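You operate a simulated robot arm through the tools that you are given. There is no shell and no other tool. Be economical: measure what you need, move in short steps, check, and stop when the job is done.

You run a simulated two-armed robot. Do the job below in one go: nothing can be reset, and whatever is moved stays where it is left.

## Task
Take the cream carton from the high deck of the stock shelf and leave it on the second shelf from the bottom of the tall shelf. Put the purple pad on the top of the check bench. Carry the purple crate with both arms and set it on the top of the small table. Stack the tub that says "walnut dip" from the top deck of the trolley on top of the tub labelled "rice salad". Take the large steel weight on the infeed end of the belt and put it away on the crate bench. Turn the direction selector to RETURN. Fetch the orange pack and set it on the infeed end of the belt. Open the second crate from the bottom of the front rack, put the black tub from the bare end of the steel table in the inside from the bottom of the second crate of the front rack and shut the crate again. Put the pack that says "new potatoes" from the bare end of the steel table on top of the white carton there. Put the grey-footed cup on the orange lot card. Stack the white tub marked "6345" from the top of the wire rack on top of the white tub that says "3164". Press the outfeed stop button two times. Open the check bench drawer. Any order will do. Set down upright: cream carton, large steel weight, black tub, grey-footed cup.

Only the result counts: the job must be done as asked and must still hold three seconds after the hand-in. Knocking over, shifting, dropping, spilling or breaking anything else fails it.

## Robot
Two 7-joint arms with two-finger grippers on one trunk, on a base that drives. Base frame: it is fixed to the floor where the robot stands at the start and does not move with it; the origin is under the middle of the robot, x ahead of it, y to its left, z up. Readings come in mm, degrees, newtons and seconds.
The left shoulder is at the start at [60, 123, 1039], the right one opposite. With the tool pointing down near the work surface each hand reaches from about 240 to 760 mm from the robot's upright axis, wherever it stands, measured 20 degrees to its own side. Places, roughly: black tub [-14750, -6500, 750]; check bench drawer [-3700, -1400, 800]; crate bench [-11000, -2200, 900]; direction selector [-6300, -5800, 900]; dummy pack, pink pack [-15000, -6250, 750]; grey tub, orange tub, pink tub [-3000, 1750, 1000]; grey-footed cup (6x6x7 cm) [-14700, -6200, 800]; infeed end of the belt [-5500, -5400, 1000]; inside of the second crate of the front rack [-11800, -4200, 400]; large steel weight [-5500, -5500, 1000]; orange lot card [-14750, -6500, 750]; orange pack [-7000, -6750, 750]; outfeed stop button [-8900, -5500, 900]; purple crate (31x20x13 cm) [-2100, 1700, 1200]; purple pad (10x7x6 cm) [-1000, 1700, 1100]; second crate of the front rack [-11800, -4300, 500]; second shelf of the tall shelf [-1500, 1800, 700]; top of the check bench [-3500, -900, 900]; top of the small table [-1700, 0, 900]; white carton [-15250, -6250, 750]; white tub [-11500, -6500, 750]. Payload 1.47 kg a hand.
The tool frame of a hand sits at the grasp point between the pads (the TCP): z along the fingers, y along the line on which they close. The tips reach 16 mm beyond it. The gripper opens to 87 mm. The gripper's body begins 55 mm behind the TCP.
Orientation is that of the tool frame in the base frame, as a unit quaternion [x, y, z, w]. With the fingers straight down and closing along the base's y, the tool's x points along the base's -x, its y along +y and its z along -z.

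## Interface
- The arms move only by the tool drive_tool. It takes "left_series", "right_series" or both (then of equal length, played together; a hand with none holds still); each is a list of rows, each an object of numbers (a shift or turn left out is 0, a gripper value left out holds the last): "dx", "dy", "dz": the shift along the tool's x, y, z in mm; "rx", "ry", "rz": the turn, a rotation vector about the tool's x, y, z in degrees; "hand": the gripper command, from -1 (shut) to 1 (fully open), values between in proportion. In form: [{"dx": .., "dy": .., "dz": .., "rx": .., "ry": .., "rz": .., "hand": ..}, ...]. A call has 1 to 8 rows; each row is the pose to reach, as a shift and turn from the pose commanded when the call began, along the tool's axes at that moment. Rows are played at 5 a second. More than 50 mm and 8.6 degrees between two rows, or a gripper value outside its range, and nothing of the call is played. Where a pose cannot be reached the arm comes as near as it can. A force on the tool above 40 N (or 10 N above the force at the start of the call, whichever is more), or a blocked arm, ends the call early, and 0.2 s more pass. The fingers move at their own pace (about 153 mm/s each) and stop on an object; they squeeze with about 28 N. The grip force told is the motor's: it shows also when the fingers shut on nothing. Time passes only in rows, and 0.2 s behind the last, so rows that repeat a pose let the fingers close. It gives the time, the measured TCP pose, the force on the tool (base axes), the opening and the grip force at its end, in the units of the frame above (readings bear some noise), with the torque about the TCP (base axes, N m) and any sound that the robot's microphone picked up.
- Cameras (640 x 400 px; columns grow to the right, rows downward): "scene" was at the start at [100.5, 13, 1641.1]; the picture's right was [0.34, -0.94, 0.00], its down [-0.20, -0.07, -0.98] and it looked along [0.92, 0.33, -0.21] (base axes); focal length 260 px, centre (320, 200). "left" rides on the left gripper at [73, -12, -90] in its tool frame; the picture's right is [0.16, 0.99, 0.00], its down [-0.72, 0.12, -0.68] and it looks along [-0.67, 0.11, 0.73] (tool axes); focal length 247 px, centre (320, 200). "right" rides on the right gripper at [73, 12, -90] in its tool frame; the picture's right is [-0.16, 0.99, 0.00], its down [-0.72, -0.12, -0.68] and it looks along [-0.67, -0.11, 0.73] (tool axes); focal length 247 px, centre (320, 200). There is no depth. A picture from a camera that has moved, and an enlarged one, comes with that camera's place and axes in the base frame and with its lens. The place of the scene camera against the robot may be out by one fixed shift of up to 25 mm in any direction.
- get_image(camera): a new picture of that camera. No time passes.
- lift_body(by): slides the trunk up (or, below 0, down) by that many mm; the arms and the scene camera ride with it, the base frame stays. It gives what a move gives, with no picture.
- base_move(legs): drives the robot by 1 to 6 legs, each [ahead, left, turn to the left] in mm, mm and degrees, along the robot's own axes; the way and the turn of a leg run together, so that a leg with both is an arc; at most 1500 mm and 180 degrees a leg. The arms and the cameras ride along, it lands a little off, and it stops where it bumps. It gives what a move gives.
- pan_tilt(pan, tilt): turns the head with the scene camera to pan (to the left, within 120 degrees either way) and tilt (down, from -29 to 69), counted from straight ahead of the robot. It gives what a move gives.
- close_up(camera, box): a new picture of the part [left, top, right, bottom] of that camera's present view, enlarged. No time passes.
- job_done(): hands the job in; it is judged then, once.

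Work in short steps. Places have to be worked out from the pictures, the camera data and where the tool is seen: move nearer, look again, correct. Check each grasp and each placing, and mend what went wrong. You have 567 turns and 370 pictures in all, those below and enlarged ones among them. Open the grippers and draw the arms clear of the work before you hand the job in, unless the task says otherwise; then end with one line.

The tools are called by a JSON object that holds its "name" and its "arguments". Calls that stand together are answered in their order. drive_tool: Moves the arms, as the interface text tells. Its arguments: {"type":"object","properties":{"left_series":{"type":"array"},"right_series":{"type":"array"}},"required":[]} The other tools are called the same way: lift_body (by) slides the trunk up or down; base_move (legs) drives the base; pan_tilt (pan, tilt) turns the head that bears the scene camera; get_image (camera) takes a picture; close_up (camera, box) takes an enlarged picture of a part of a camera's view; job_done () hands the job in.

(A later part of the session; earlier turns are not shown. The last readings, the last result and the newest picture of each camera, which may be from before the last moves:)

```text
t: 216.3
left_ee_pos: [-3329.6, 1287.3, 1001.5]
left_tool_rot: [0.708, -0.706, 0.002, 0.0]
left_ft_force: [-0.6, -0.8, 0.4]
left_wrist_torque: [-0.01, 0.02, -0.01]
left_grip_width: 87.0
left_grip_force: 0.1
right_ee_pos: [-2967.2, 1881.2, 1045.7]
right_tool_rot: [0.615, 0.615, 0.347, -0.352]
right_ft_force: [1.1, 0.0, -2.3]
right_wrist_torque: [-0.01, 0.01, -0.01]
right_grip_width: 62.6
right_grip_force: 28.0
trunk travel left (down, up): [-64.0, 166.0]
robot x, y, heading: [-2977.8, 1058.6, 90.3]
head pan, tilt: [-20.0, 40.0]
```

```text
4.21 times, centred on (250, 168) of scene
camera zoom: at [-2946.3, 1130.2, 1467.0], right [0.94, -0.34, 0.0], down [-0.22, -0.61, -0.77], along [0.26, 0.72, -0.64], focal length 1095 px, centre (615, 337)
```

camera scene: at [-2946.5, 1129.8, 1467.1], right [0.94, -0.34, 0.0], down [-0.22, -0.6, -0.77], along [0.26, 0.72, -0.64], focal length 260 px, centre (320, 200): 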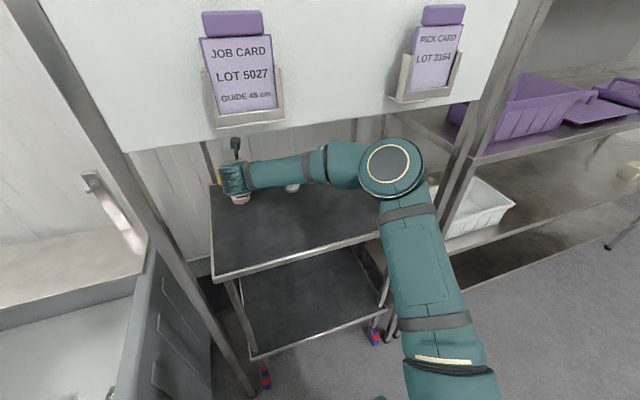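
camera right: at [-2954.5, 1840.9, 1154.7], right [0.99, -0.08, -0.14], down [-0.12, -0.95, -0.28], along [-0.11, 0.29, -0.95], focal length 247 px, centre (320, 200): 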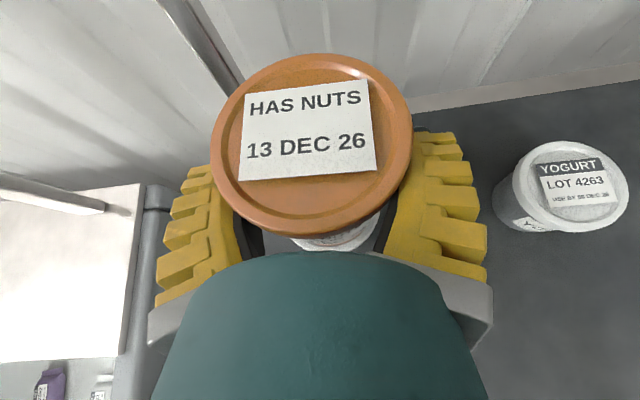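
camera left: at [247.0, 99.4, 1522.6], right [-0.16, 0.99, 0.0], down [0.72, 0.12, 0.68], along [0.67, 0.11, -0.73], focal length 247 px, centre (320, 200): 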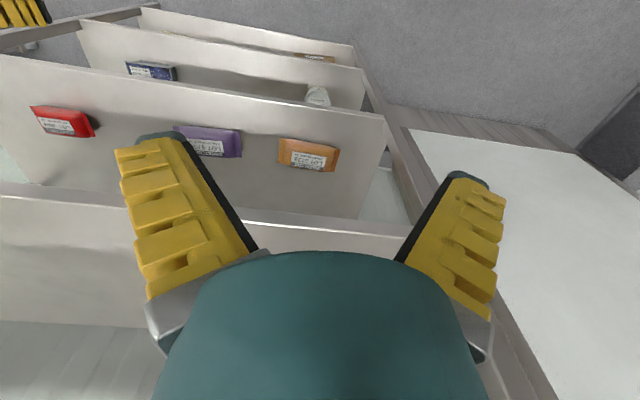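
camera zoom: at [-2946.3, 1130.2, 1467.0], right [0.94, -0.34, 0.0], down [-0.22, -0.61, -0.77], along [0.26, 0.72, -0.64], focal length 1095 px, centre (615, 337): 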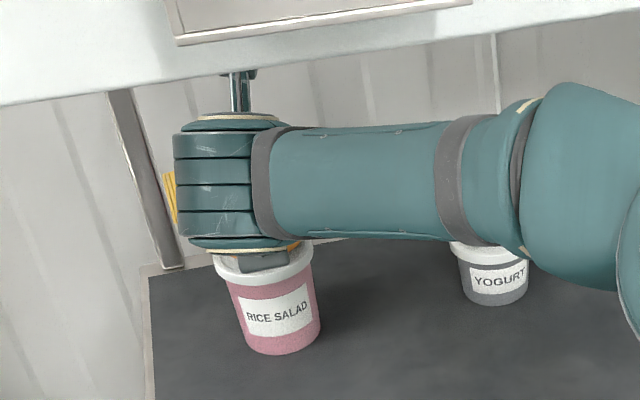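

Both estimates agree within ~10 mm; I shift 4 mm left, 4 back, and lower 26 mm.

{"name": "drive_tool", "arguments": {"right_series": [{"dx": -2, "dy": -4, "dz": -4}, {"dx": -13, "dy": -4, "dz": 3}, {"dx": -24, "dy": -4, "dz": 9}]}}

{"name": "close_up", "arguments": {"camera": "scene", "box": [190, 120, 310, 215]}}

```text
t: 217.2
left_ee_pos: [-3329.6, 1286.5, 1002.2]
left_tool_rot: [0.708, -0.706, 0.001, 0.0]
left_ft_force: [-0.9, -0.3, 0.5]
left_wrist_torque: [-0.01, -0.02, -0.01]
left_grip_width: 87.1
left_grip_force: 0.1
right_ee_pos: [-2972.6, 1876.0, 1025.6]
right_tool_rot: [0.614, 0.613, 0.349, -0.354]
right_ft_force: [0.0, -3.7, 11.2]
right_wrist_torque: [0.12, -0.05, -0.02]
right_grip_width: 59.8
right_grip_force: 27.8
trunk travel left (down, up): [-64.0, 166.0]
robot x, y, heading: [-2980.4, 1058.4, 90.2]
head pan, tilt: [-20.0, 40.0]
```

```text
4.21 times, centred on (250, 168) of scene
camera zoom: at [-2946.3, 1127.7, 1467.3], right [0.94, -0.34, 0.0], down [-0.22, -0.6, -0.77], along [0.26, 0.72, -0.64], focal length 1095 px, centre (615, 337)
```

zoom: 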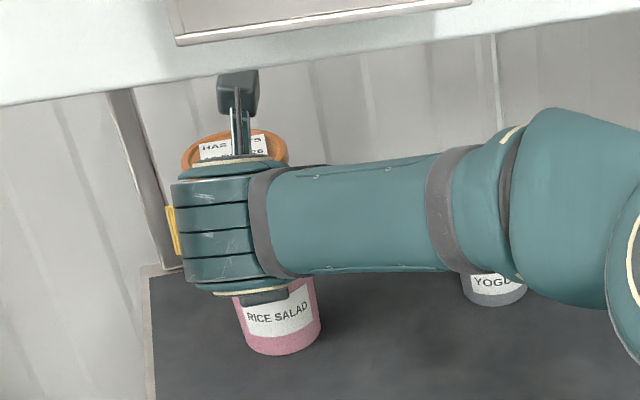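

Contact at z 1025 as expected. The tub seems ~6 mm left/behind of the rice tub; I lift 8, correct, and lower again.

{"name": "drive_tool", "arguments": {"right_series": [{"dx": 7, "dz": -4}, {"dx": 5, "dy": 5, "dz": -8}, {"dx": 5, "dy": 5, "dz": -8}, {"dx": 0, "dy": 5, "dz": -5}]}}

{"name": "close_up", "arguments": {"camera": "scene", "box": [190, 120, 310, 215]}}

```text
t: 218.2
left_ee_pos: [-3329.0, 1286.8, 1001.2]
left_tool_rot: [0.708, -0.706, 0.001, 0.0]
left_ft_force: [0.2, 0.2, 0.2]
left_wrist_torque: [0.04, 0.0, 0.03]
left_grip_width: 86.8
left_grip_force: 0.0
right_ee_pos: [-2966.2, 1872.5, 1024.9]
right_tool_rot: [0.615, 0.614, 0.348, -0.352]
right_ft_force: [0.2, 0.3, -1.6]
right_wrist_torque: [0.01, -0.05, 0.01]
right_grip_width: 58.2
right_grip_force: 28.5
trunk travel left (down, up): [-64.0, 166.0]
robot x, y, heading: [-2980.8, 1054.8, 89.9]
head pan, tilt: [-20.0, 40.0]
```

```text
4.21 times, centred on (250, 168) of scene
camera zoom: at [-2946.2, 1129.1, 1467.2], right [0.94, -0.34, 0.0], down [-0.22, -0.6, -0.77], along [0.26, 0.72, -0.64], focal length 1095 px, centre (615, 337)
```

zoom: 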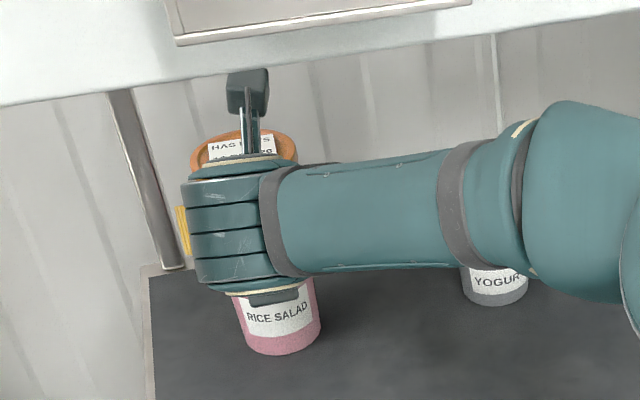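

{"name": "drive_tool", "arguments": {"right_series": [{"dx": -3, "dz": 2}, {"dx": -5, "dz": 3}]}}

```text
t: 218.8
left_ee_pos: [-3328.5, 1285.7, 1002.2]
left_tool_rot: [0.708, -0.706, 0.001, -0.001]
left_ft_force: [-0.4, 0.6, -0.7]
left_wrist_torque: [0.05, 0.0, -0.01]
left_grip_width: 86.8
left_grip_force: 0.0
right_ee_pos: [-2967.2, 1872.8, 1021.0]
right_tool_rot: [0.615, 0.612, 0.349, -0.354]
right_ft_force: [1.3, -1.7, 11.3]
right_wrist_torque: [0.08, -0.02, -0.02]
right_grip_width: 57.7
right_grip_force: 27.7
trunk travel left (down, up): [-64.0, 166.0]
robot x, y, heading: [-2977.0, 1056.7, 90.2]
head pan, tilt: [-20.0, 40.0]
```

Contact (11 N). I ease 2 mm, open, and withdraw straight back.

{"name": "drive_tool", "arguments": {"right_series": [{"dx": 2, "dz": -1}, {"dx": 2, "dz": -1, "hand": 1}, {"dx": 2, "dz": -1, "hand": 1}, {"dx": 2, "dz": -1, "hand": 1}, {"dx": -18, "dz": -36}, {"dx": -40, "dz": -74}, {"dx": -62, "dz": -112}]}}

{"name": "get_image", "arguments": {"camera": "right"}}

{"name": "get_image", "arguments": {"camera": "scene"}}

```text
t: 220.3
left_ee_pos: [-3328.1, 1285.7, 1001.7]
left_tool_rot: [0.708, -0.706, 0.001, -0.001]
left_ft_force: [-0.2, -1.0, 0.3]
left_wrist_torque: [0.01, 0.01, 0.02]
left_grip_width: 87.1
left_grip_force: 0.0
right_ee_pos: [-2965.3, 1743.2, 1023.8]
right_tool_rot: [0.615, 0.613, 0.349, -0.353]
right_ft_force: [0.5, 0.1, -0.4]
right_wrist_torque: [0.04, -0.04, 0.0]
right_grip_width: 86.9
right_grip_force: 0.1
trunk travel left (down, up): [-64.0, 166.0]
robot x, y, heading: [-2976.6, 1055.8, 90.2]
head pan, tilt: [-20.0, 40.0]
```

```text
292 pictures are left
camera right: at [-2951.9, 1704.1, 1131.9], right [0.99, -0.08, -0.14], down [-0.12, -0.95, -0.28], along [-0.11, 0.29, -0.95], focal length 247 px, centre (320, 200)
```

right: 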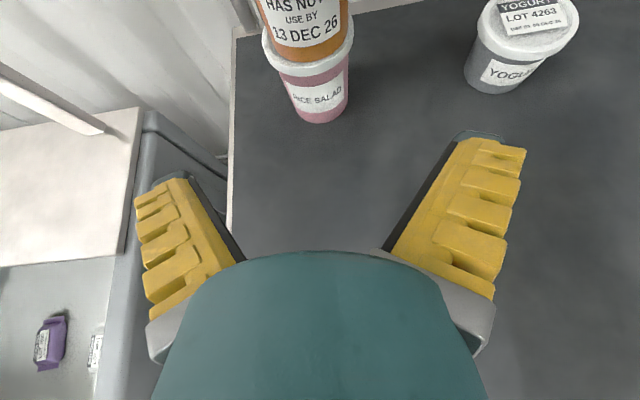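

```text
291 pictures are left
camera scene: at [-2946.2, 1128.0, 1467.3], right [0.94, -0.34, 0.0], down [-0.22, -0.6, -0.77], along [0.26, 0.72, -0.64], focal length 260 px, centre (320, 200)
```

scene: 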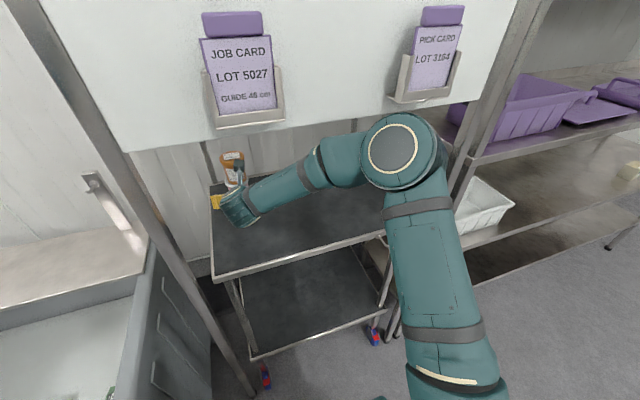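

Stack is good. I withdraw the hand and back the robot away.

{"name": "drive_tool", "arguments": {"right_series": [{"dx": -20, "dz": -38}, {"dx": -40, "dz": -76}, {"dx": -62, "dz": -114}, {"dx": -84, "dz": -152}, {"dx": -106, "dz": -190}, {"dx": -126, "dz": -225}]}}

{"name": "base_move", "arguments": {"legs": [[-350, 0, 0], [0, -870, 0]]}}

{"name": "pan_tilt", "arguments": {"pan": 0, "tilt": 20}}

{"name": "get_image", "arguments": {"camera": "scene"}}

```text
t: 221.8
left_ee_pos: [-3329.9, 1285.7, 1002.4]
left_tool_rot: [0.708, -0.707, 0.001, -0.001]
left_ft_force: [0.7, 0.0, -0.2]
left_wrist_torque: [-0.01, 0.01, 0.01]
left_grip_width: 87.0
left_grip_force: 0.1
right_ee_pos: [-2968.3, 1488.7, 1028.7]
right_tool_rot: [0.616, 0.613, 0.349, -0.352]
right_ft_force: [-0.4, 0.0, -0.3]
right_wrist_torque: [0.05, 0.0, 0.01]
right_grip_width: 87.0
right_grip_force: 0.0
trunk travel left (down, up): [-64.0, 166.0]
robot x, y, heading: [-2980.7, 1056.0, 90.0]
head pan, tilt: [-20.0, 40.0]
```

```text
t: 231.5
left_ee_pos: [-2468.3, 946.6, 1001.8]
left_tool_rot: [0.713, -0.701, 0.001, 0.0]
left_ft_force: [-0.3, -0.1, -0.8]
left_wrist_torque: [-0.03, 0.01, 0.02]
left_grip_width: 86.9
left_grip_force: 0.0
right_ee_pos: [-2109.1, 1155.0, 1027.7]
right_tool_rot: [0.611, 0.617, 0.346, -0.354]
right_ft_force: [0.1, 0.1, -0.6]
right_wrist_torque: [0.02, -0.01, 0.0]
right_grip_width: 87.1
right_grip_force: 0.0
trunk travel left (down, up): [-64.0, 166.0]
robot x, y, heading: [-2112.3, 725.2, 90.8]
head pan, tilt: [-20.0, 40.0]
```

```text
t: 232.4
left_ee_pos: [-2467.8, 946.4, 1000.8]
left_tool_rot: [0.712, -0.702, 0.002, -0.001]
left_ft_force: [-0.2, -0.9, -0.7]
left_wrist_torque: [0.03, 0.0, 0.01]
left_grip_width: 86.9
left_grip_force: 0.0
right_ee_pos: [-2109.3, 1153.2, 1028.5]
right_tool_rot: [0.611, 0.617, 0.347, -0.355]
right_ft_force: [-0.6, 0.3, 0.2]
right_wrist_torque: [0.01, 0.0, -0.04]
right_grip_width: 87.1
right_grip_force: 0.1
trunk travel left (down, up): [-64.0, 166.0]
robot x, y, heading: [-2111.5, 721.1, 90.7]
head pan, tilt: [0.0, 20.0]
```

```text
290 pictures are left
camera scene: at [-2112.4, 806.8, 1498.5], right [1.0, 0.01, 0.0], down [0.0, -0.34, -0.94], along [-0.01, 0.94, -0.34], focal length 260 px, centre (320, 200)
```

scene: 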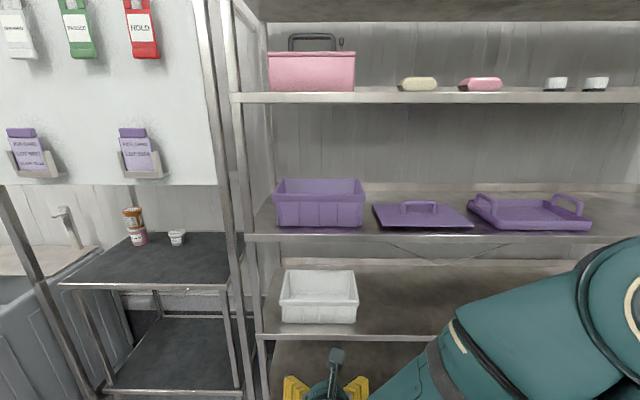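

The crate stands between the shelf's left leg and a lid. I zoom to measure clearances.

{"name": "close_up", "arguments": {"camera": "scene", "box": [225, 165, 385, 245]}}

```text
4.00 times, centred on (305, 205) of scene
camera zoom: at [-2112.4, 806.8, 1498.5], right [1.0, 0.01, 0.0], down [0.0, -0.34, -0.94], along [-0.01, 0.94, -0.34], focal length 1040 px, centre (380, 180)
```

zoom: 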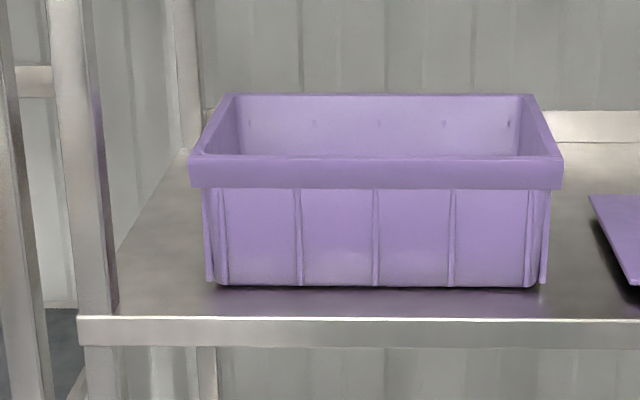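

Gap to the left leg is ~50 mm. Plan: both hands pitched 45° forward-down, closing sideways, pinching the end-wall rims slightly forward of centre. I prepare the left hand (turn so its camera is on top) and pitch the right to 45°.

{"name": "lift_body", "arguments": {"by": 150}}

{"name": "drive_tool", "arguments": {"left_series": [{"rz": 8.5}, {"rz": 17}, {"rz": 25.5}, {"rz": 34}, {"rz": 42.5}, {"rz": 51}, {"rz": 59.5}, {"rz": 68}], "right_series": [{"ry": -8}, {"ry": -15, "dy": 10}, {"ry": -15, "dy": 40}, {"ry": -15, "dy": 70}, {"ry": -15, "dy": 100}, {"ry": -15, "dy": 130}, {"ry": -15, "dy": 130}, {"ry": -15, "dy": 130}]}}

{"name": "drive_tool", "arguments": {"left_series": [{"rz": 8.5}, {"rz": 17}, {"rz": 25.5}, {"rz": 34}, {"rz": 42.5}, {"rz": 51}, {"rz": 59.5}, {"rz": 68}]}}

{"name": "drive_tool", "arguments": {"left_series": [{"rz": 8.5}, {"rz": 17}, {"rz": 25.5}, {"rz": 34}, {"rz": 42.5}, {"rz": 44}]}}

```text
t: 234.1
left_ee_pos: [-2467.4, 945.7, 1151.3]
left_tool_rot: [0.712, -0.702, 0.001, 0.0]
left_ft_force: [0.3, -0.5, 0.2]
left_wrist_torque: [-0.03, 0.0, -0.02]
left_grip_width: 87.0
left_grip_force: 0.1
right_ee_pos: [-2109.6, 1154.8, 1178.0]
right_tool_rot: [0.611, 0.617, 0.347, -0.355]
right_ft_force: [0.1, 0.2, 0.2]
right_wrist_torque: [-0.03, -0.02, -0.04]
right_grip_width: 87.2
right_grip_force: 0.1
trunk travel left (down, up): [-214.0, 16.0]
robot x, y, heading: [-2113.2, 719.4, 90.8]
head pan, tilt: [0.0, 20.0]
```

```text
t: 235.9
left_ee_pos: [-2468.6, 945.3, 1152.3]
left_tool_rot: [-0.198, 0.98, -0.001, 0.001]
left_ft_force: [0.7, -0.2, -0.7]
left_wrist_torque: [0.01, 0.01, -0.02]
left_grip_width: 86.8
left_grip_force: 0.1
right_ee_pos: [-1981.4, 1169.2, 1180.5]
right_tool_rot: [0.652, 0.658, 0.263, -0.27]
right_ft_force: [0.1, -0.1, -1.1]
right_wrist_torque: [0.01, 0.0, -0.01]
right_grip_width: 87.0
right_grip_force: 0.1
right hand out of reach, approached as far as the arm can: row 5, 6, 7, 8
trunk travel left (down, up): [-214.0, 16.0]
robot x, y, heading: [-2114.9, 722.3, 90.7]
head pan, tilt: [0.0, 20.0]
```

```text
t: 237.7
left_ee_pos: [-2468.1, 945.9, 1152.4]
left_tool_rot: [0.384, 0.923, -0.001, 0.0]
left_ft_force: [-0.9, 0.1, -0.5]
left_wrist_torque: [-0.02, 0.0, -0.01]
left_grip_width: 87.0
left_grip_force: 0.1
right_ee_pos: [-1980.7, 1168.1, 1180.8]
right_tool_rot: [0.651, 0.659, 0.263, -0.271]
right_ft_force: [0.6, 0.0, -0.1]
right_wrist_torque: [-0.05, -0.03, 0.0]
right_grip_width: 86.8
right_grip_force: 0.1
trunk travel left (down, up): [-214.0, 16.0]
robot x, y, heading: [-2114.8, 721.1, 90.7]
head pan, tilt: [0.0, 20.0]
```

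```text
t: 239.1
left_ee_pos: [-2468.2, 945.7, 1152.4]
left_tool_rot: [0.702, 0.712, 0.0, 0.001]
left_ft_force: [0.1, 0.3, 0.4]
left_wrist_torque: [-0.01, 0.0, 0.0]
left_grip_width: 86.8
left_grip_force: 0.0
right_ee_pos: [-1981.5, 1168.0, 1181.2]
right_tool_rot: [0.651, 0.659, 0.262, -0.27]
right_ft_force: [-1.0, 0.8, 0.4]
right_wrist_torque: [0.01, 0.0, -0.03]
right_grip_width: 87.1
right_grip_force: 0.0
trunk travel left (down, up): [-214.0, 16.0]
robot x, y, heading: [-2113.4, 721.0, 90.9]
head pan, tilt: [0.0, 20.0]
```

Left hand turned. Now I pitch it to 45° and set both hands at z≈1285, at the crate's wall spacing (≈297 mm).

{"name": "drive_tool", "arguments": {"left_series": [{"ry": 6, "dx": 32, "dy": 16, "dz": -18}, {"ry": 13, "dx": 64, "dy": 32, "dz": -37}, {"ry": 20, "dx": 97, "dy": 48, "dz": -56}, {"ry": 27, "dx": 129, "dy": 64, "dz": -74}, {"ry": 34, "dx": 161, "dy": 80, "dz": -93}, {"ry": 40, "dx": 194, "dy": 96, "dz": -111}, {"ry": 45, "dx": 226, "dy": 111, "dz": -130}], "right_series": [{"dx": 11, "dy": -11, "dz": -11}, {"dx": 22, "dy": -22, "dz": -22}, {"dx": 33, "dy": -33, "dz": -33}, {"dx": 44, "dy": -44, "dz": -44}, {"dx": 55, "dy": -55, "dz": -55}, {"dx": 66, "dy": -66, "dz": -66}, {"dx": 77, "dy": -79, "dz": -77}]}}

{"name": "get_image", "arguments": {"camera": "scene"}}

```text
t: 240.7
left_ee_pos: [-2360.2, 1175.9, 1284.1]
left_tool_rot: [0.648, 0.659, 0.268, -0.272]
left_ft_force: [0.4, 0.3, 0.0]
left_wrist_torque: [-0.01, 0.0, -0.01]
left_grip_width: 87.0
left_grip_force: 0.0
right_ee_pos: [-2060.4, 1169.0, 1292.2]
right_tool_rot: [0.652, 0.658, 0.263, -0.27]
right_ft_force: [0.3, 0.1, -0.1]
right_wrist_torque: [-0.01, 0.0, -0.01]
right_grip_width: 86.9
right_grip_force: 0.0
trunk travel left (down, up): [-214.0, 16.0]
robot x, y, heading: [-2111.9, 722.5, 90.8]
head pan, tilt: [0.0, 20.0]
```

```text
288 pictures are left
camera scene: at [-2112.2, 807.8, 1648.5], right [1.0, 0.01, 0.0], down [0.0, -0.34, -0.94], along [-0.01, 0.94, -0.34], focal length 260 px, centre (320, 200)
```

scene: 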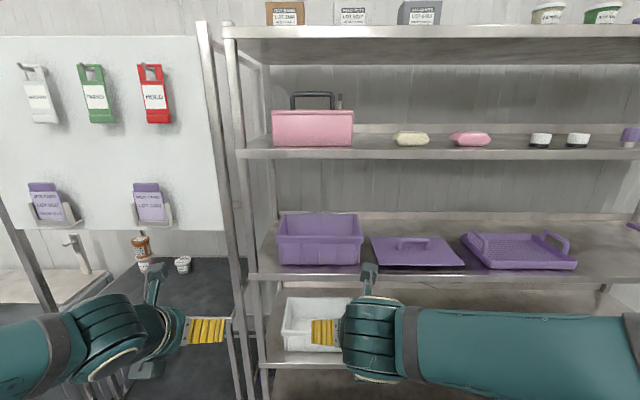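

I shift right 83, drive ahead 300, narrow the grippers to ~50 mm and look from both hands.

{"name": "base_move", "arguments": {"legs": [[0, -83, -0.8], [300, 0, 0]]}}

{"name": "drive_tool", "arguments": {"left_series": [{"hand": 0.15}, {"hand": 0.15}], "right_series": [{"hand": 0.15}, {"hand": 0.15}]}}

{"name": "get_image", "arguments": {"camera": "left"}}

{"name": "get_image", "arguments": {"camera": "right"}}

```text
t: 243.8
left_ee_pos: [-2272.1, 1474.6, 1283.8]
left_tool_rot: [0.652, 0.655, 0.27, -0.271]
left_ft_force: [-1.2, -1.2, 0.4]
left_wrist_torque: [0.01, 0.03, 0.02]
left_grip_width: 86.9
left_grip_force: 0.0
right_ee_pos: [-1971.7, 1464.1, 1292.0]
right_tool_rot: [0.656, 0.653, 0.265, -0.27]
right_ft_force: [-0.3, -0.6, -1.0]
right_wrist_torque: [-0.02, -0.01, -0.03]
right_grip_width: 87.0
right_grip_force: 0.1
trunk travel left (down, up): [-214.0, 16.0]
robot x, y, heading: [-2031.4, 1017.6, 90.5]
head pan, tilt: [0.0, 20.0]
```

```text
t: 244.3
left_ee_pos: [-2271.8, 1474.1, 1283.8]
left_tool_rot: [0.652, 0.655, 0.27, -0.27]
left_ft_force: [0.8, -0.4, 0.8]
left_wrist_torque: [-0.03, -0.02, 0.02]
left_grip_width: 55.1
left_grip_force: 3.7
right_ee_pos: [-1971.1, 1464.9, 1291.3]
right_tool_rot: [0.655, 0.654, 0.265, -0.269]
right_ft_force: [-0.3, 0.0, 0.4]
right_wrist_torque: [-0.02, -0.01, -0.02]
right_grip_width: 55.0
right_grip_force: 3.1
trunk travel left (down, up): [-214.0, 16.0]
robot x, y, heading: [-2031.3, 1016.3, 90.0]
head pan, tilt: [0.0, 20.0]
```

```text
287 pictures are left
camera left: at [-2283.8, 1464.0, 1398.8], right [0.99, 0.12, 0.11], down [0.12, -0.99, -0.03], along [0.11, 0.04, -0.99], focal length 247 px, centre (320, 200)
```

left: 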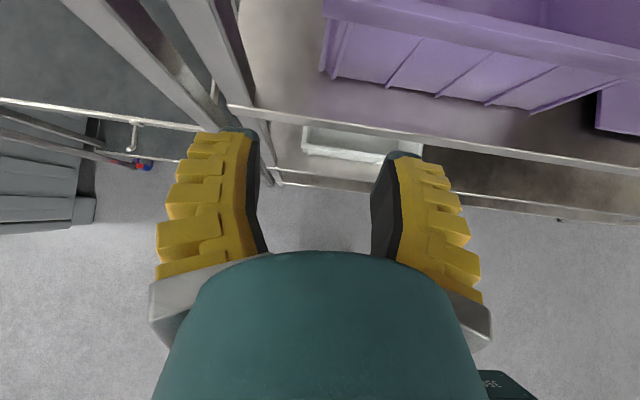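

```text
286 pictures are left
camera right: at [-1958.1, 1453.7, 1406.3], right [0.99, -0.11, -0.12], down [-0.12, -0.99, -0.02], along [-0.11, 0.03, -0.99], focal length 247 px, centre (320, 200)
```

right: 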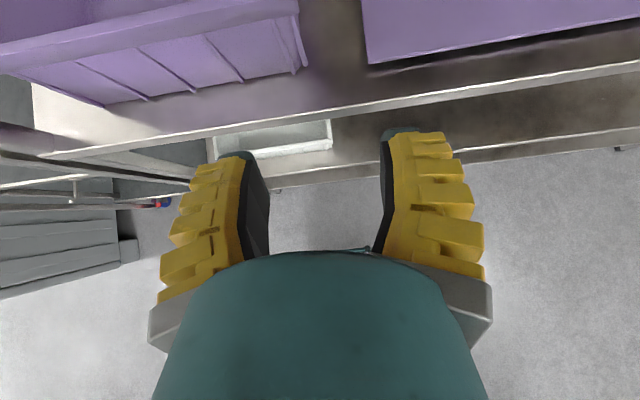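

Crate rim: left −2277, right −1976, front y≈1600, so wall centres ≈−2270 and −1983. To keep the left elbow away from the shelf leg I back up 100 mm and extend the arms instead.

{"name": "base_move", "arguments": {"legs": [[-110, 0, 0]]}}

{"name": "drive_tool", "arguments": {"left_series": [{"dx": 30, "dz": 30}, {"dx": 60, "dz": 60}, {"dx": 90, "dz": 90}, {"dx": 120, "dz": 120}], "right_series": [{"dx": 32, "dy": -3, "dz": 32}, {"dx": 63, "dy": -6, "dz": 67}, {"dx": 93, "dy": -9, "dz": 99}, {"dx": 123, "dy": -12, "dz": 133}]}}

{"name": "pan_tilt", "arguments": {"pan": 15, "tilt": 35}}

{"name": "get_image", "arguments": {"camera": "scene"}}

{"name": "get_image", "arguments": {"camera": "left"}}

```text
t: 245.6
left_ee_pos: [-2271.5, 1363.4, 1283.0]
left_tool_rot: [0.652, 0.655, 0.27, -0.271]
left_ft_force: [-0.4, 0.5, 0.5]
left_wrist_torque: [0.0, 0.02, 0.0]
left_grip_width: 55.5
left_grip_force: 4.2
right_ee_pos: [-1970.6, 1352.4, 1291.4]
right_tool_rot: [0.656, 0.654, 0.264, -0.269]
right_ft_force: [-0.1, 0.0, 0.6]
right_wrist_torque: [0.0, 0.0, 0.0]
right_grip_width: 55.4
right_grip_force: 3.6
trunk travel left (down, up): [-214.0, 16.0]
robot x, y, heading: [-2029.2, 909.5, 90.0]
head pan, tilt: [0.0, 20.0]
```

```text
t: 246.6
left_ee_pos: [-2270.5, 1536.6, 1281.3]
left_tool_rot: [0.653, 0.654, 0.27, -0.269]
left_ft_force: [-0.8, 0.6, 0.0]
left_wrist_torque: [-0.05, -0.02, 0.01]
left_grip_width: 55.3
left_grip_force: 3.8
right_ee_pos: [-1983.7, 1538.1, 1280.7]
right_tool_rot: [0.657, 0.653, 0.265, -0.267]
right_ft_force: [0.1, 0.9, -0.3]
right_wrist_torque: [-0.04, 0.01, -0.04]
right_grip_width: 55.5
right_grip_force: 3.8
trunk travel left (down, up): [-214.0, 16.0]
robot x, y, heading: [-2031.7, 906.8, 90.2]
head pan, tilt: [0.0, 20.0]
```

```text
t: 247.3
left_ee_pos: [-2270.5, 1534.3, 1281.9]
left_tool_rot: [0.652, 0.655, 0.27, -0.27]
left_ft_force: [-0.4, 0.2, -0.5]
left_wrist_torque: [-0.03, -0.01, 0.0]
left_grip_width: 55.2
left_grip_force: 3.2
right_ee_pos: [-1983.7, 1534.8, 1282.0]
right_tool_rot: [0.656, 0.653, 0.265, -0.269]
right_ft_force: [-0.1, -0.7, 0.5]
right_wrist_torque: [0.02, -0.02, -0.01]
right_grip_width: 55.4
right_grip_force: 3.9
trunk travel left (down, up): [-214.0, 16.0]
robot x, y, heading: [-2032.7, 907.0, 89.9]
head pan, tilt: [15.0, 35.0]
```

```text
285 pictures are left
camera scene: at [-2050.4, 984.1, 1624.8], right [0.97, 0.26, 0.0], down [0.15, -0.55, -0.82], along [-0.21, 0.79, -0.57], focal length 260 px, centre (320, 200)
```

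scene: 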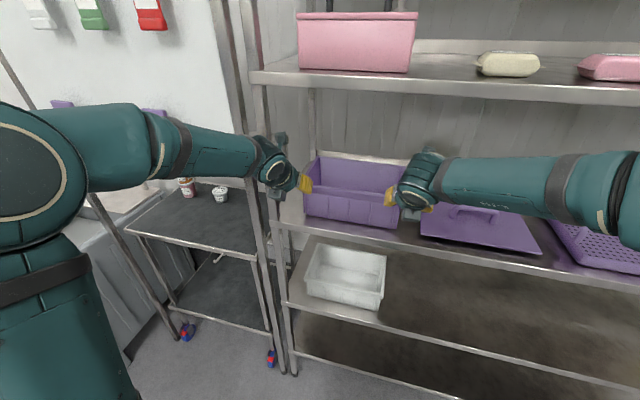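

```text
284 pictures are left
camera left: at [-2281.9, 1523.5, 1398.6], right [0.99, 0.11, 0.11], down [0.12, -0.99, -0.03], along [0.11, 0.04, -0.99], focal length 247 px, centre (320, 200)
```

left: 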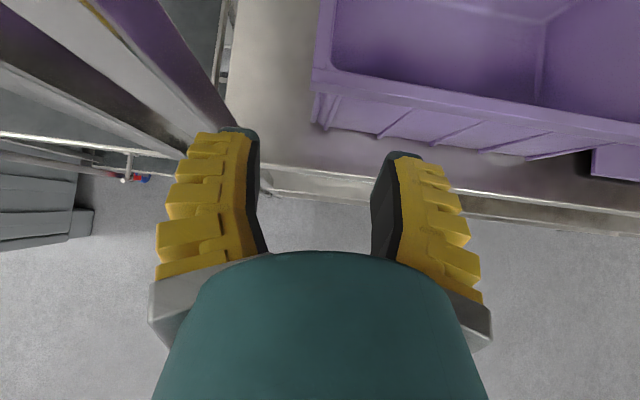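

Aligned on the left (rim ≈13 mm thick, centre −2270). I advance both hands 140 mm above the rims.

{"name": "drive_tool", "arguments": {"left_series": [{"dx": 33, "dz": 33}, {"dx": 66, "dz": 66}, {"dx": 100, "dz": 100}], "right_series": [{"dx": 33, "dz": 33}, {"dx": 66, "dz": 66}, {"dx": 100, "dz": 100}]}}

{"name": "get_image", "arguments": {"camera": "left"}}

{"name": "get_image", "arguments": {"camera": "right"}}

```text
t: 248.1
left_ee_pos: [-2271.2, 1680.7, 1277.6]
left_tool_rot: [0.653, 0.655, 0.269, -0.268]
left_ft_force: [-0.4, 1.4, -0.9]
left_wrist_torque: [-0.05, -0.01, -0.01]
left_grip_width: 55.2
left_grip_force: 3.9
right_ee_pos: [-1980.6, 1677.8, 1277.7]
right_tool_rot: [0.657, 0.654, 0.264, -0.267]
right_ft_force: [-0.2, 0.5, -0.2]
right_wrist_torque: [-0.01, -0.01, -0.01]
right_grip_width: 55.1
right_grip_force: 4.0
trunk travel left (down, up): [-214.0, 16.0]
robot x, y, heading: [-2028.7, 909.3, 89.9]
head pan, tilt: [15.0, 35.0]
```

```text
283 pictures are left
camera left: at [-2283.0, 1671.6, 1392.8], right [0.99, 0.12, 0.11], down [0.12, -0.99, -0.02], along [0.11, 0.04, -0.99], focal length 247 px, centre (320, 200)
```

left: 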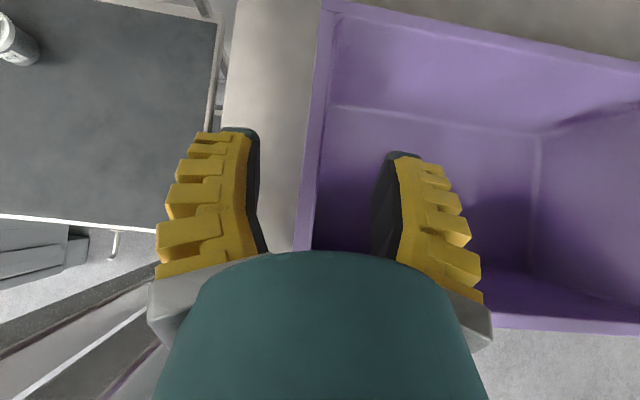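

```text
282 pictures are left
camera right: at [-1968.2, 1668.2, 1392.5], right [0.99, -0.12, -0.12], down [-0.12, -0.99, -0.01], along [-0.11, 0.03, -0.99], focal length 247 px, centre (320, 200)
```

right: 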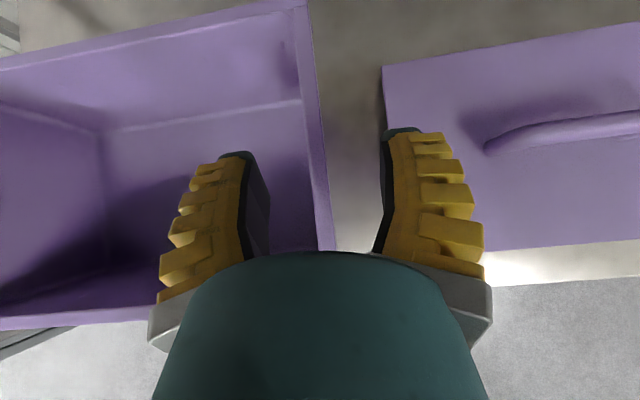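

Both walls are centred between the fingers. I descend 50 mm and close both grippers.

{"name": "drive_tool", "arguments": {"left_series": [{"dx": -16, "dz": 18}, {"dx": -30, "dz": 40}, {"dx": -30, "dz": 40, "hand": -1}, {"dx": -30, "dz": 40, "hand": -1}, {"dx": -30, "dz": 40, "hand": -1}], "right_series": [{"dx": -16, "dy": -2, "dz": 18}, {"dx": -30, "dy": -3, "dz": 40}, {"dx": -30, "dy": -3, "dz": 40, "hand": -1}, {"dx": -30, "dy": -3, "dz": 40, "hand": -1}, {"dx": -30, "dy": -3, "dz": 40, "hand": -1}]}}

{"name": "get_image", "arguments": {"camera": "left"}}

{"name": "get_image", "arguments": {"camera": "right"}}

```text
t: 249.3
left_ee_pos: [-2272.3, 1681.2, 1234.2]
left_tool_rot: [0.652, 0.654, 0.272, -0.271]
left_ft_force: [0.2, -0.9, 1.1]
left_wrist_torque: [0.29, -0.31, 0.27]
left_grip_width: 6.2
left_grip_force: 28.0
right_ee_pos: [-1984.9, 1680.5, 1231.4]
right_tool_rot: [0.656, 0.653, 0.265, -0.269]
right_ft_force: [0.0, -0.1, 0.4]
right_wrist_torque: [0.28, 0.27, -0.32]
right_grip_width: 5.9
right_grip_force: 27.9
trunk travel left (down, up): [-214.0, 16.0]
robot x, y, heading: [-2028.5, 904.5, 89.7]
head pan, tilt: [15.0, 35.0]
```

```text
281 pictures are left
camera left: at [-2283.9, 1671.0, 1349.3], right [0.99, 0.11, 0.11], down [0.12, -0.99, -0.03], along [0.11, 0.04, -0.99], focal length 247 px, centre (320, 200)
```

left: 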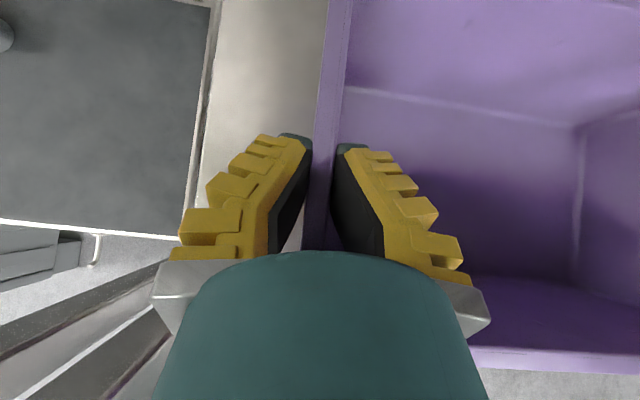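

```text
280 pictures are left
camera right: at [-1971.2, 1669.6, 1346.7], right [0.99, -0.11, -0.12], down [-0.12, -0.99, -0.02], along [-0.11, 0.03, -0.99], focal length 247 px, centre (320, 200)
```

right: 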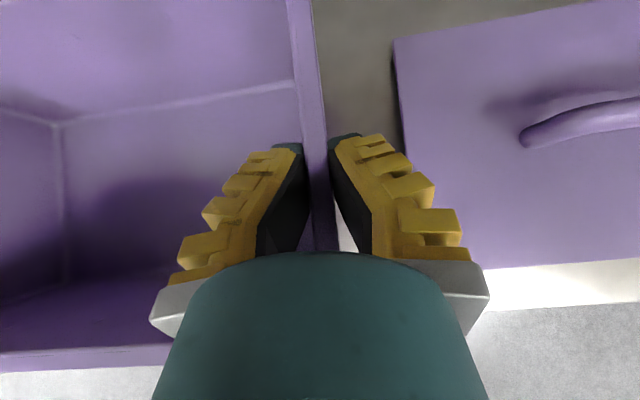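

Both rims gripped (6 mm walls). I lift together 50 mm slowly.

{"name": "drive_tool", "arguments": {"left_series": [{"dx": 9, "dz": -9}, {"dx": 18, "dz": -18}, {"dx": 27, "dz": -27}, {"dx": 36, "dz": -36}], "right_series": [{"dx": 9, "dz": -9}, {"dx": 18, "dz": -18}, {"dx": 27, "dz": -27}, {"dx": 36, "dz": -36}]}}

{"name": "get_image", "arguments": {"camera": "scene"}}

```text
t: 250.3
left_ee_pos: [-2272.3, 1680.5, 1283.0]
left_tool_rot: [0.653, 0.654, 0.271, -0.27]
left_ft_force: [-2.3, -0.3, -2.5]
left_wrist_torque: [-0.03, -0.28, 0.29]
left_grip_width: 6.2
left_grip_force: 27.8
right_ee_pos: [-1984.6, 1682.3, 1281.1]
right_tool_rot: [0.657, 0.653, 0.265, -0.268]
right_ft_force: [1.7, -0.3, -2.9]
right_wrist_torque: [-0.09, 0.25, -0.28]
right_grip_width: 5.9
right_grip_force: 27.5
trunk travel left (down, up): [-214.0, 16.0]
robot x, y, heading: [-2030.0, 909.0, 90.1]
head pan, tilt: [15.0, 35.0]
```

```text
279 pictures are left
camera scene: at [-2050.5, 984.1, 1624.7], right [0.97, 0.26, 0.0], down [0.15, -0.55, -0.82], along [-0.21, 0.79, -0.57], focal length 260 px, centre (320, 200)
```

scene: 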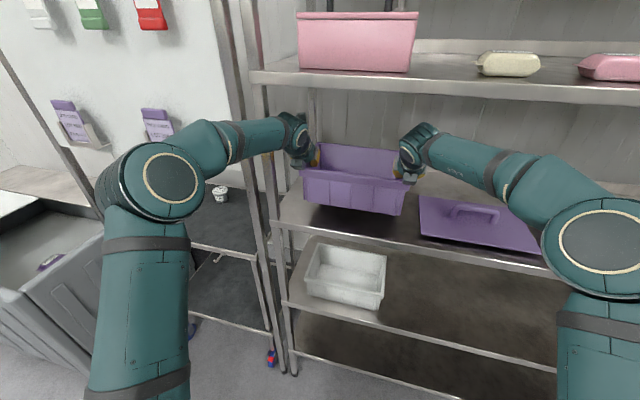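

Crate is held and light. I back out 270, turn right to heading 0, shift to x≈−1700, y≈890, then turn to face the small table.

{"name": "base_move", "arguments": {"legs": [[-270, 0, 0], [0, 0, -90], [330, 250, 0], [0, 0, -90]]}}

{"name": "pan_tilt", "arguments": {"pan": 0, "tilt": 35}}

{"name": "get_image", "arguments": {"camera": "scene"}}

```text
t: 253.5
left_ee_pos: [-2037.5, 1450.8, 1282.1]
left_tool_rot: [0.742, 0.552, 0.305, -0.227]
left_ft_force: [1.3, 0.5, -2.2]
left_wrist_torque: [-0.2, -0.21, 0.33]
left_grip_width: 6.0
left_grip_force: 27.5
right_ee_pos: [-1761.6, 1367.3, 1279.6]
right_tool_rot: [0.746, 0.55, 0.3, -0.227]
right_ft_force: [0.3, 0.2, -2.5]
right_wrist_torque: [0.07, 0.29, -0.21]
right_grip_width: 5.9
right_grip_force: 28.0
trunk travel left (down, up): [-214.0, 16.0]
robot x, y, heading: [-2028.7, 640.7, 73.1]
head pan, tilt: [15.0, 35.0]
stopped in leg 2: the robot was blocked; the commanded pose is now the measured one
```

```text
t: 254.3
left_ee_pos: [-2039.9, 1451.3, 1282.9]
left_tool_rot: [0.741, 0.553, 0.306, -0.228]
left_ft_force: [0.0, 0.0, -2.4]
left_wrist_torque: [-0.12, -0.27, 0.26]
left_grip_width: 6.4
left_grip_force: 28.1
right_ee_pos: [-1764.8, 1368.1, 1280.9]
right_tool_rot: [0.745, 0.55, 0.302, -0.226]
right_ft_force: [-0.6, 0.5, -3.2]
right_wrist_torque: [0.03, 0.26, -0.24]
right_grip_width: 6.1
right_grip_force: 28.1
trunk travel left (down, up): [-214.0, 16.0]
robot x, y, heading: [-2031.0, 638.4, 73.4]
head pan, tilt: [0.0, 35.0]
```

```text
278 pictures are left
camera scene: at [-2000.3, 716.0, 1624.7], right [0.96, -0.29, 0.0], down [-0.17, -0.55, -0.82], along [0.24, 0.78, -0.57], focal length 260 px, centre (320, 200)
```

scene: 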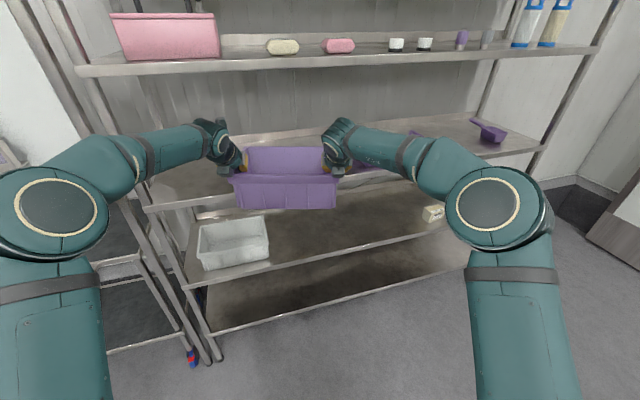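

Blocked, probably the base's rear corner near the small table. I turn back to 90°, shift left (west) and back, and will approach the table from its west side.

{"name": "base_move", "arguments": {"legs": [[0, 0, 16.7]]}}

{"name": "base_move", "arguments": {"legs": [[-40, 220, 0], [-250, 250, 0]]}}

{"name": "get_image", "arguments": {"camera": "scene"}}

```text
t: 255.6
left_ee_pos: [-2275.6, 1414.2, 1283.1]
left_tool_rot: [0.652, 0.656, 0.269, -0.27]
left_ft_force: [0.5, 0.5, -1.5]
left_wrist_torque: [0.05, -0.28, 0.26]
left_grip_width: 5.9
left_grip_force: 28.4
right_ee_pos: [-1988.0, 1415.5, 1281.8]
right_tool_rot: [0.656, 0.654, 0.265, -0.269]
right_ft_force: [-0.5, -0.2, -2.9]
right_wrist_torque: [-0.18, 0.25, -0.27]
right_grip_width: 5.8
right_grip_force: 28.1
trunk travel left (down, up): [-214.0, 16.0]
robot x, y, heading: [-2031.0, 636.9, 90.4]
head pan, tilt: [0.0, 35.0]
```

```text
t: 260.6
left_ee_pos: [-2747.3, 1119.7, 1282.0]
left_tool_rot: [0.65, 0.658, 0.269, -0.27]
left_ft_force: [-0.4, 0.9, -1.7]
left_wrist_torque: [-0.05, -0.32, 0.29]
left_grip_width: 6.0
left_grip_force: 28.1
right_ee_pos: [-2459.4, 1122.4, 1281.7]
right_tool_rot: [0.654, 0.656, 0.264, -0.269]
right_ft_force: [-0.9, -0.4, -2.0]
right_wrist_torque: [-0.08, 0.25, -0.27]
right_grip_width: 6.2
right_grip_force: 28.1
trunk travel left (down, up): [-214.0, 16.0]
robot x, y, heading: [-2497.5, 347.4, 90.3]
head pan, tilt: [0.0, 35.0]
```

```text
277 pictures are left
camera scene: at [-2496.0, 427.9, 1624.7], right [1.0, 0.01, 0.0], down [0.01, -0.57, -0.82], along [-0.01, 0.82, -0.57], focal length 260 px, centre (320, 200)
```

scene: 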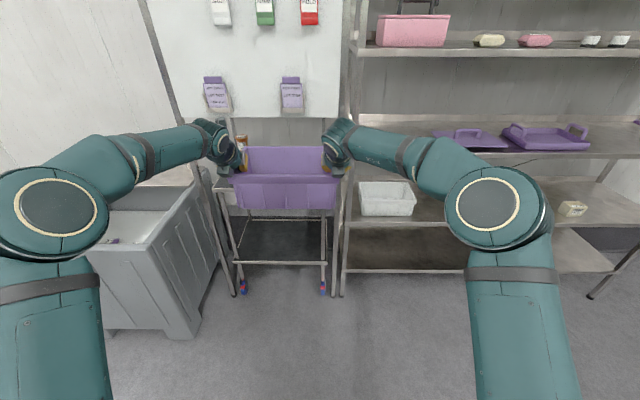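

Crate steady. I turn right to face the small table.

{"name": "base_move", "arguments": {"legs": [[0, 0, -90.3]]}}

{"name": "get_image", "arguments": {"camera": "scene"}}

```text
t: 264.8
left_ee_pos: [-1730.7, 614.7, 1282.1]
left_tool_rot: [0.924, 0.016, 0.381, -0.006]
left_ft_force: [-0.4, -0.5, -2.2]
left_wrist_torque: [-0.27, 0.05, 0.27]
left_grip_width: 6.1
left_grip_force: 28.3
right_ee_pos: [-1722.0, 327.0, 1281.8]
right_tool_rot: [0.926, 0.012, 0.377, -0.008]
right_ft_force: [0.1, 0.0, -2.0]
right_wrist_torque: [0.28, 0.04, -0.27]
right_grip_width: 6.1
right_grip_force: 28.1
trunk travel left (down, up): [-214.0, 16.0]
robot x, y, heading: [-2497.5, 347.4, 1.6]
head pan, tilt: [0.0, 35.0]
```

```text
276 pictures are left
camera scene: at [-2396.1, 332.5, 1624.7], right [0.03, -1.0, 0.0], down [-0.57, -0.02, -0.82], along [0.82, 0.03, -0.57], focal length 260 px, centre (320, 200)
```

scene: 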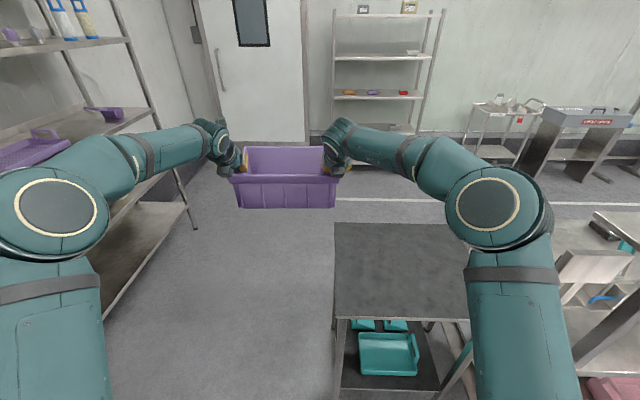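

The crate is ~125 mm left of my axis. I strafe right 380 so the crate is above the table, then lower the trunk 190.

{"name": "base_move", "arguments": {"legs": [[0, -380, -1.6]]}}

{"name": "get_image", "arguments": {"camera": "scene"}}

{"name": "get_image", "arguments": {"camera": "left"}}

```text
t: 268.7
left_ee_pos: [-1716.8, 203.1, 1282.2]
left_tool_rot: [0.925, 0.002, 0.381, 0.0]
left_ft_force: [0.3, -0.9, -2.2]
left_wrist_torque: [-0.24, 0.05, 0.27]
left_grip_width: 6.0
left_grip_force: 28.2
right_ee_pos: [-1716.5, -86.1, 1281.6]
right_tool_rot: [0.926, -0.003, 0.377, -0.002]
right_ft_force: [0.4, 0.4, -2.2]
right_wrist_torque: [0.26, 0.09, -0.25]
right_grip_width: 5.9
right_grip_force: 28.1
trunk travel left (down, up): [-214.0, 16.0]
robot x, y, heading: [-2490.3, -36.6, -0.1]
head pan, tilt: [0.0, 35.0]
```

```text
275 pictures are left
camera scene: at [-2390.0, -58.2, 1624.7], right [0.0, -1.0, 0.0], down [-0.57, 0.0, -0.82], along [0.82, 0.0, -0.57], focal length 260 px, centre (320, 200)
```

scene: 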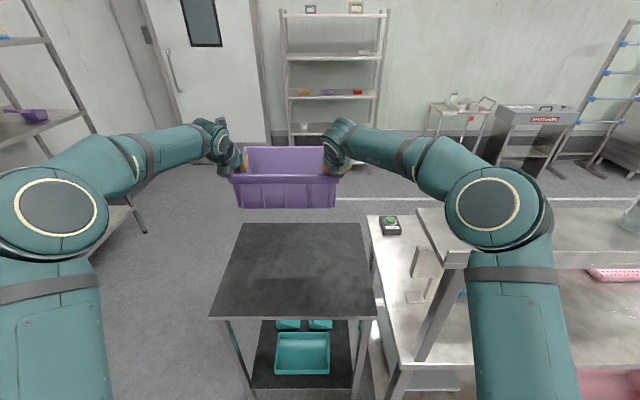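

```text
274 pictures are left
camera left: at [-1727.4, 215.1, 1398.4], right [0.12, -0.99, 0.11], down [-0.99, -0.12, -0.03], along [0.04, -0.11, -0.99], focal length 247 px, centre (320, 200)
```

left: 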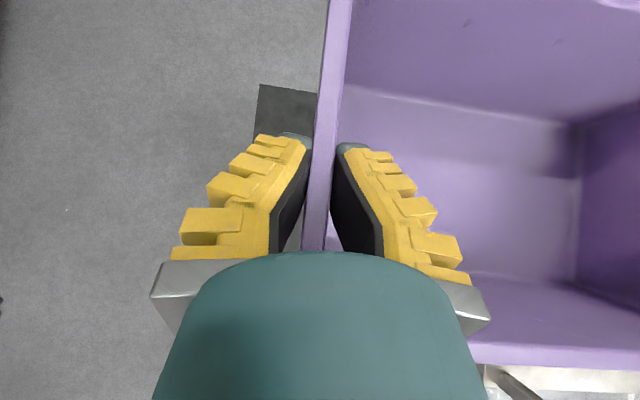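

The right elbow would foul the bench's over-shelf on the right. I'll approach the table from the north instead.

{"name": "base_move", "arguments": {"legs": [[0, 900, 0], [0, 0, -90]]}}

{"name": "base_move", "arguments": {"legs": [[0, 650, 0]]}}

{"name": "get_image", "arguments": {"camera": "scene"}}

```text
t: 280.7
left_ee_pos: [-2236.6, 78.6, 1282.7]
left_tool_rot: [0.661, -0.647, 0.272, 0.266]
left_ft_force: [0.0, 0.2, -1.8]
left_wrist_torque: [0.05, 0.27, 0.27]
left_grip_width: 5.9
left_grip_force: 28.3
right_ee_pos: [-2523.4, 74.0, 1279.5]
right_tool_rot: [0.658, -0.651, 0.271, 0.263]
right_ft_force: [0.5, 0.6, -2.5]
right_wrist_torque: [0.06, -0.27, -0.27]
right_grip_width: 6.1
right_grip_force: 28.0
trunk travel left (down, up): [-214.0, 16.0]
robot x, y, heading: [-2489.1, 851.3, -89.1]
head pan, tilt: [0.0, 35.0]
```

```text
t: 286.7
left_ee_pos: [-1590.6, 91.7, 1281.7]
left_tool_rot: [0.663, -0.644, 0.273, 0.266]
left_ft_force: [-0.3, 0.2, -2.3]
left_wrist_torque: [0.05, 0.26, 0.26]
left_grip_width: 6.0
left_grip_force: 27.8
right_ee_pos: [-1877.7, 86.8, 1280.1]
right_tool_rot: [0.661, -0.649, 0.272, 0.262]
right_ft_force: [0.3, -0.1, -1.6]
right_wrist_torque: [0.09, -0.23, -0.28]
right_grip_width: 6.1
right_grip_force: 28.3
trunk travel left (down, up): [-214.0, 16.0]
robot x, y, heading: [-1850.6, 862.9, -88.5]
head pan, tilt: [0.0, 35.0]
```

```text
273 pictures are left
camera scene: at [-1845.5, 744.9, 1624.7], right [-1.0, -0.02, 0.0], down [-0.01, 0.57, -0.82], along [0.02, -0.82, -0.57], focal length 260 px, centre (320, 200)
```

scene: 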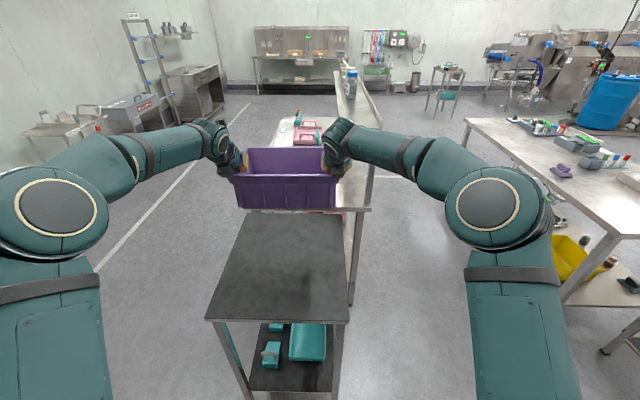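

Crate is centred over the table (x −1734, y 67). I lower the trunk by 200.

{"name": "lift_body", "arguments": {"by": -200}}

{"name": "get_image", "arguments": {"camera": "scene"}}

{"name": "get_image", "arguments": {"camera": "left"}}

```text
t: 288.9
left_ee_pos: [-1590.2, 94.9, 1084.5]
left_tool_rot: [0.663, -0.644, 0.273, 0.266]
left_ft_force: [0.0, 0.3, -1.2]
left_wrist_torque: [0.06, 0.3, 0.29]
left_grip_width: 5.8
left_grip_force: 27.8
right_ee_pos: [-1877.8, 86.3, 1081.5]
right_tool_rot: [0.66, -0.649, 0.272, 0.262]
right_ft_force: [0.4, -0.7, -1.7]
right_wrist_torque: [0.11, -0.25, -0.2]
right_grip_width: 6.0
right_grip_force: 28.1
trunk travel left (down, up): [-14.0, 216.0]
robot x, y, heading: [-1852.3, 863.0, -88.7]
head pan, tilt: [0.0, 35.0]
```

```text
272 pictures are left
camera scene: at [-1845.6, 745.2, 1424.8], right [-1.0, -0.02, 0.0], down [-0.01, 0.57, -0.82], along [0.02, -0.82, -0.57], focal length 260 px, centre (320, 200)
```

scene: 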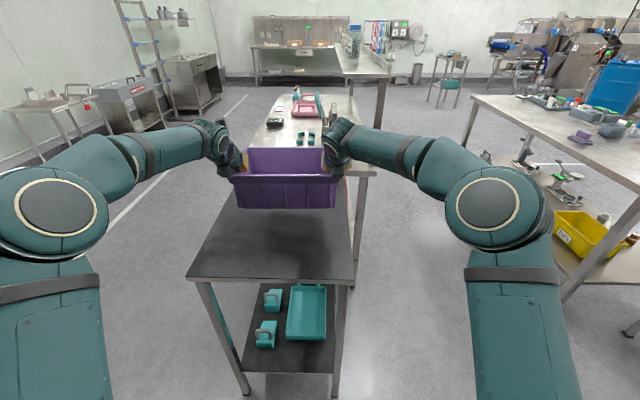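

```text
271 pictures are left
camera left: at [-1578.0, 105.9, 1198.6], right [-0.98, -0.14, 0.11], down [-0.14, 0.99, -0.03], along [-0.11, -0.04, -0.99], focal length 247 px, centre (320, 200)
```

left: 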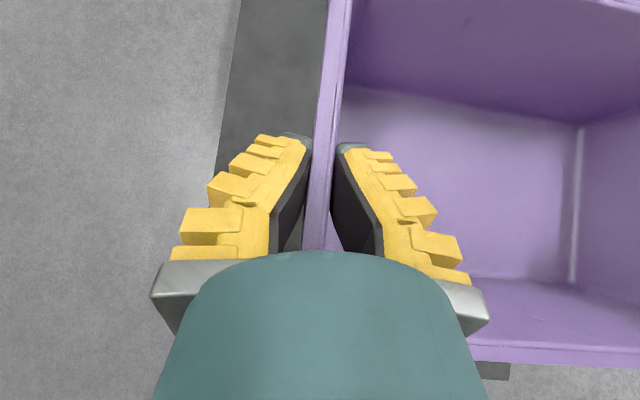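

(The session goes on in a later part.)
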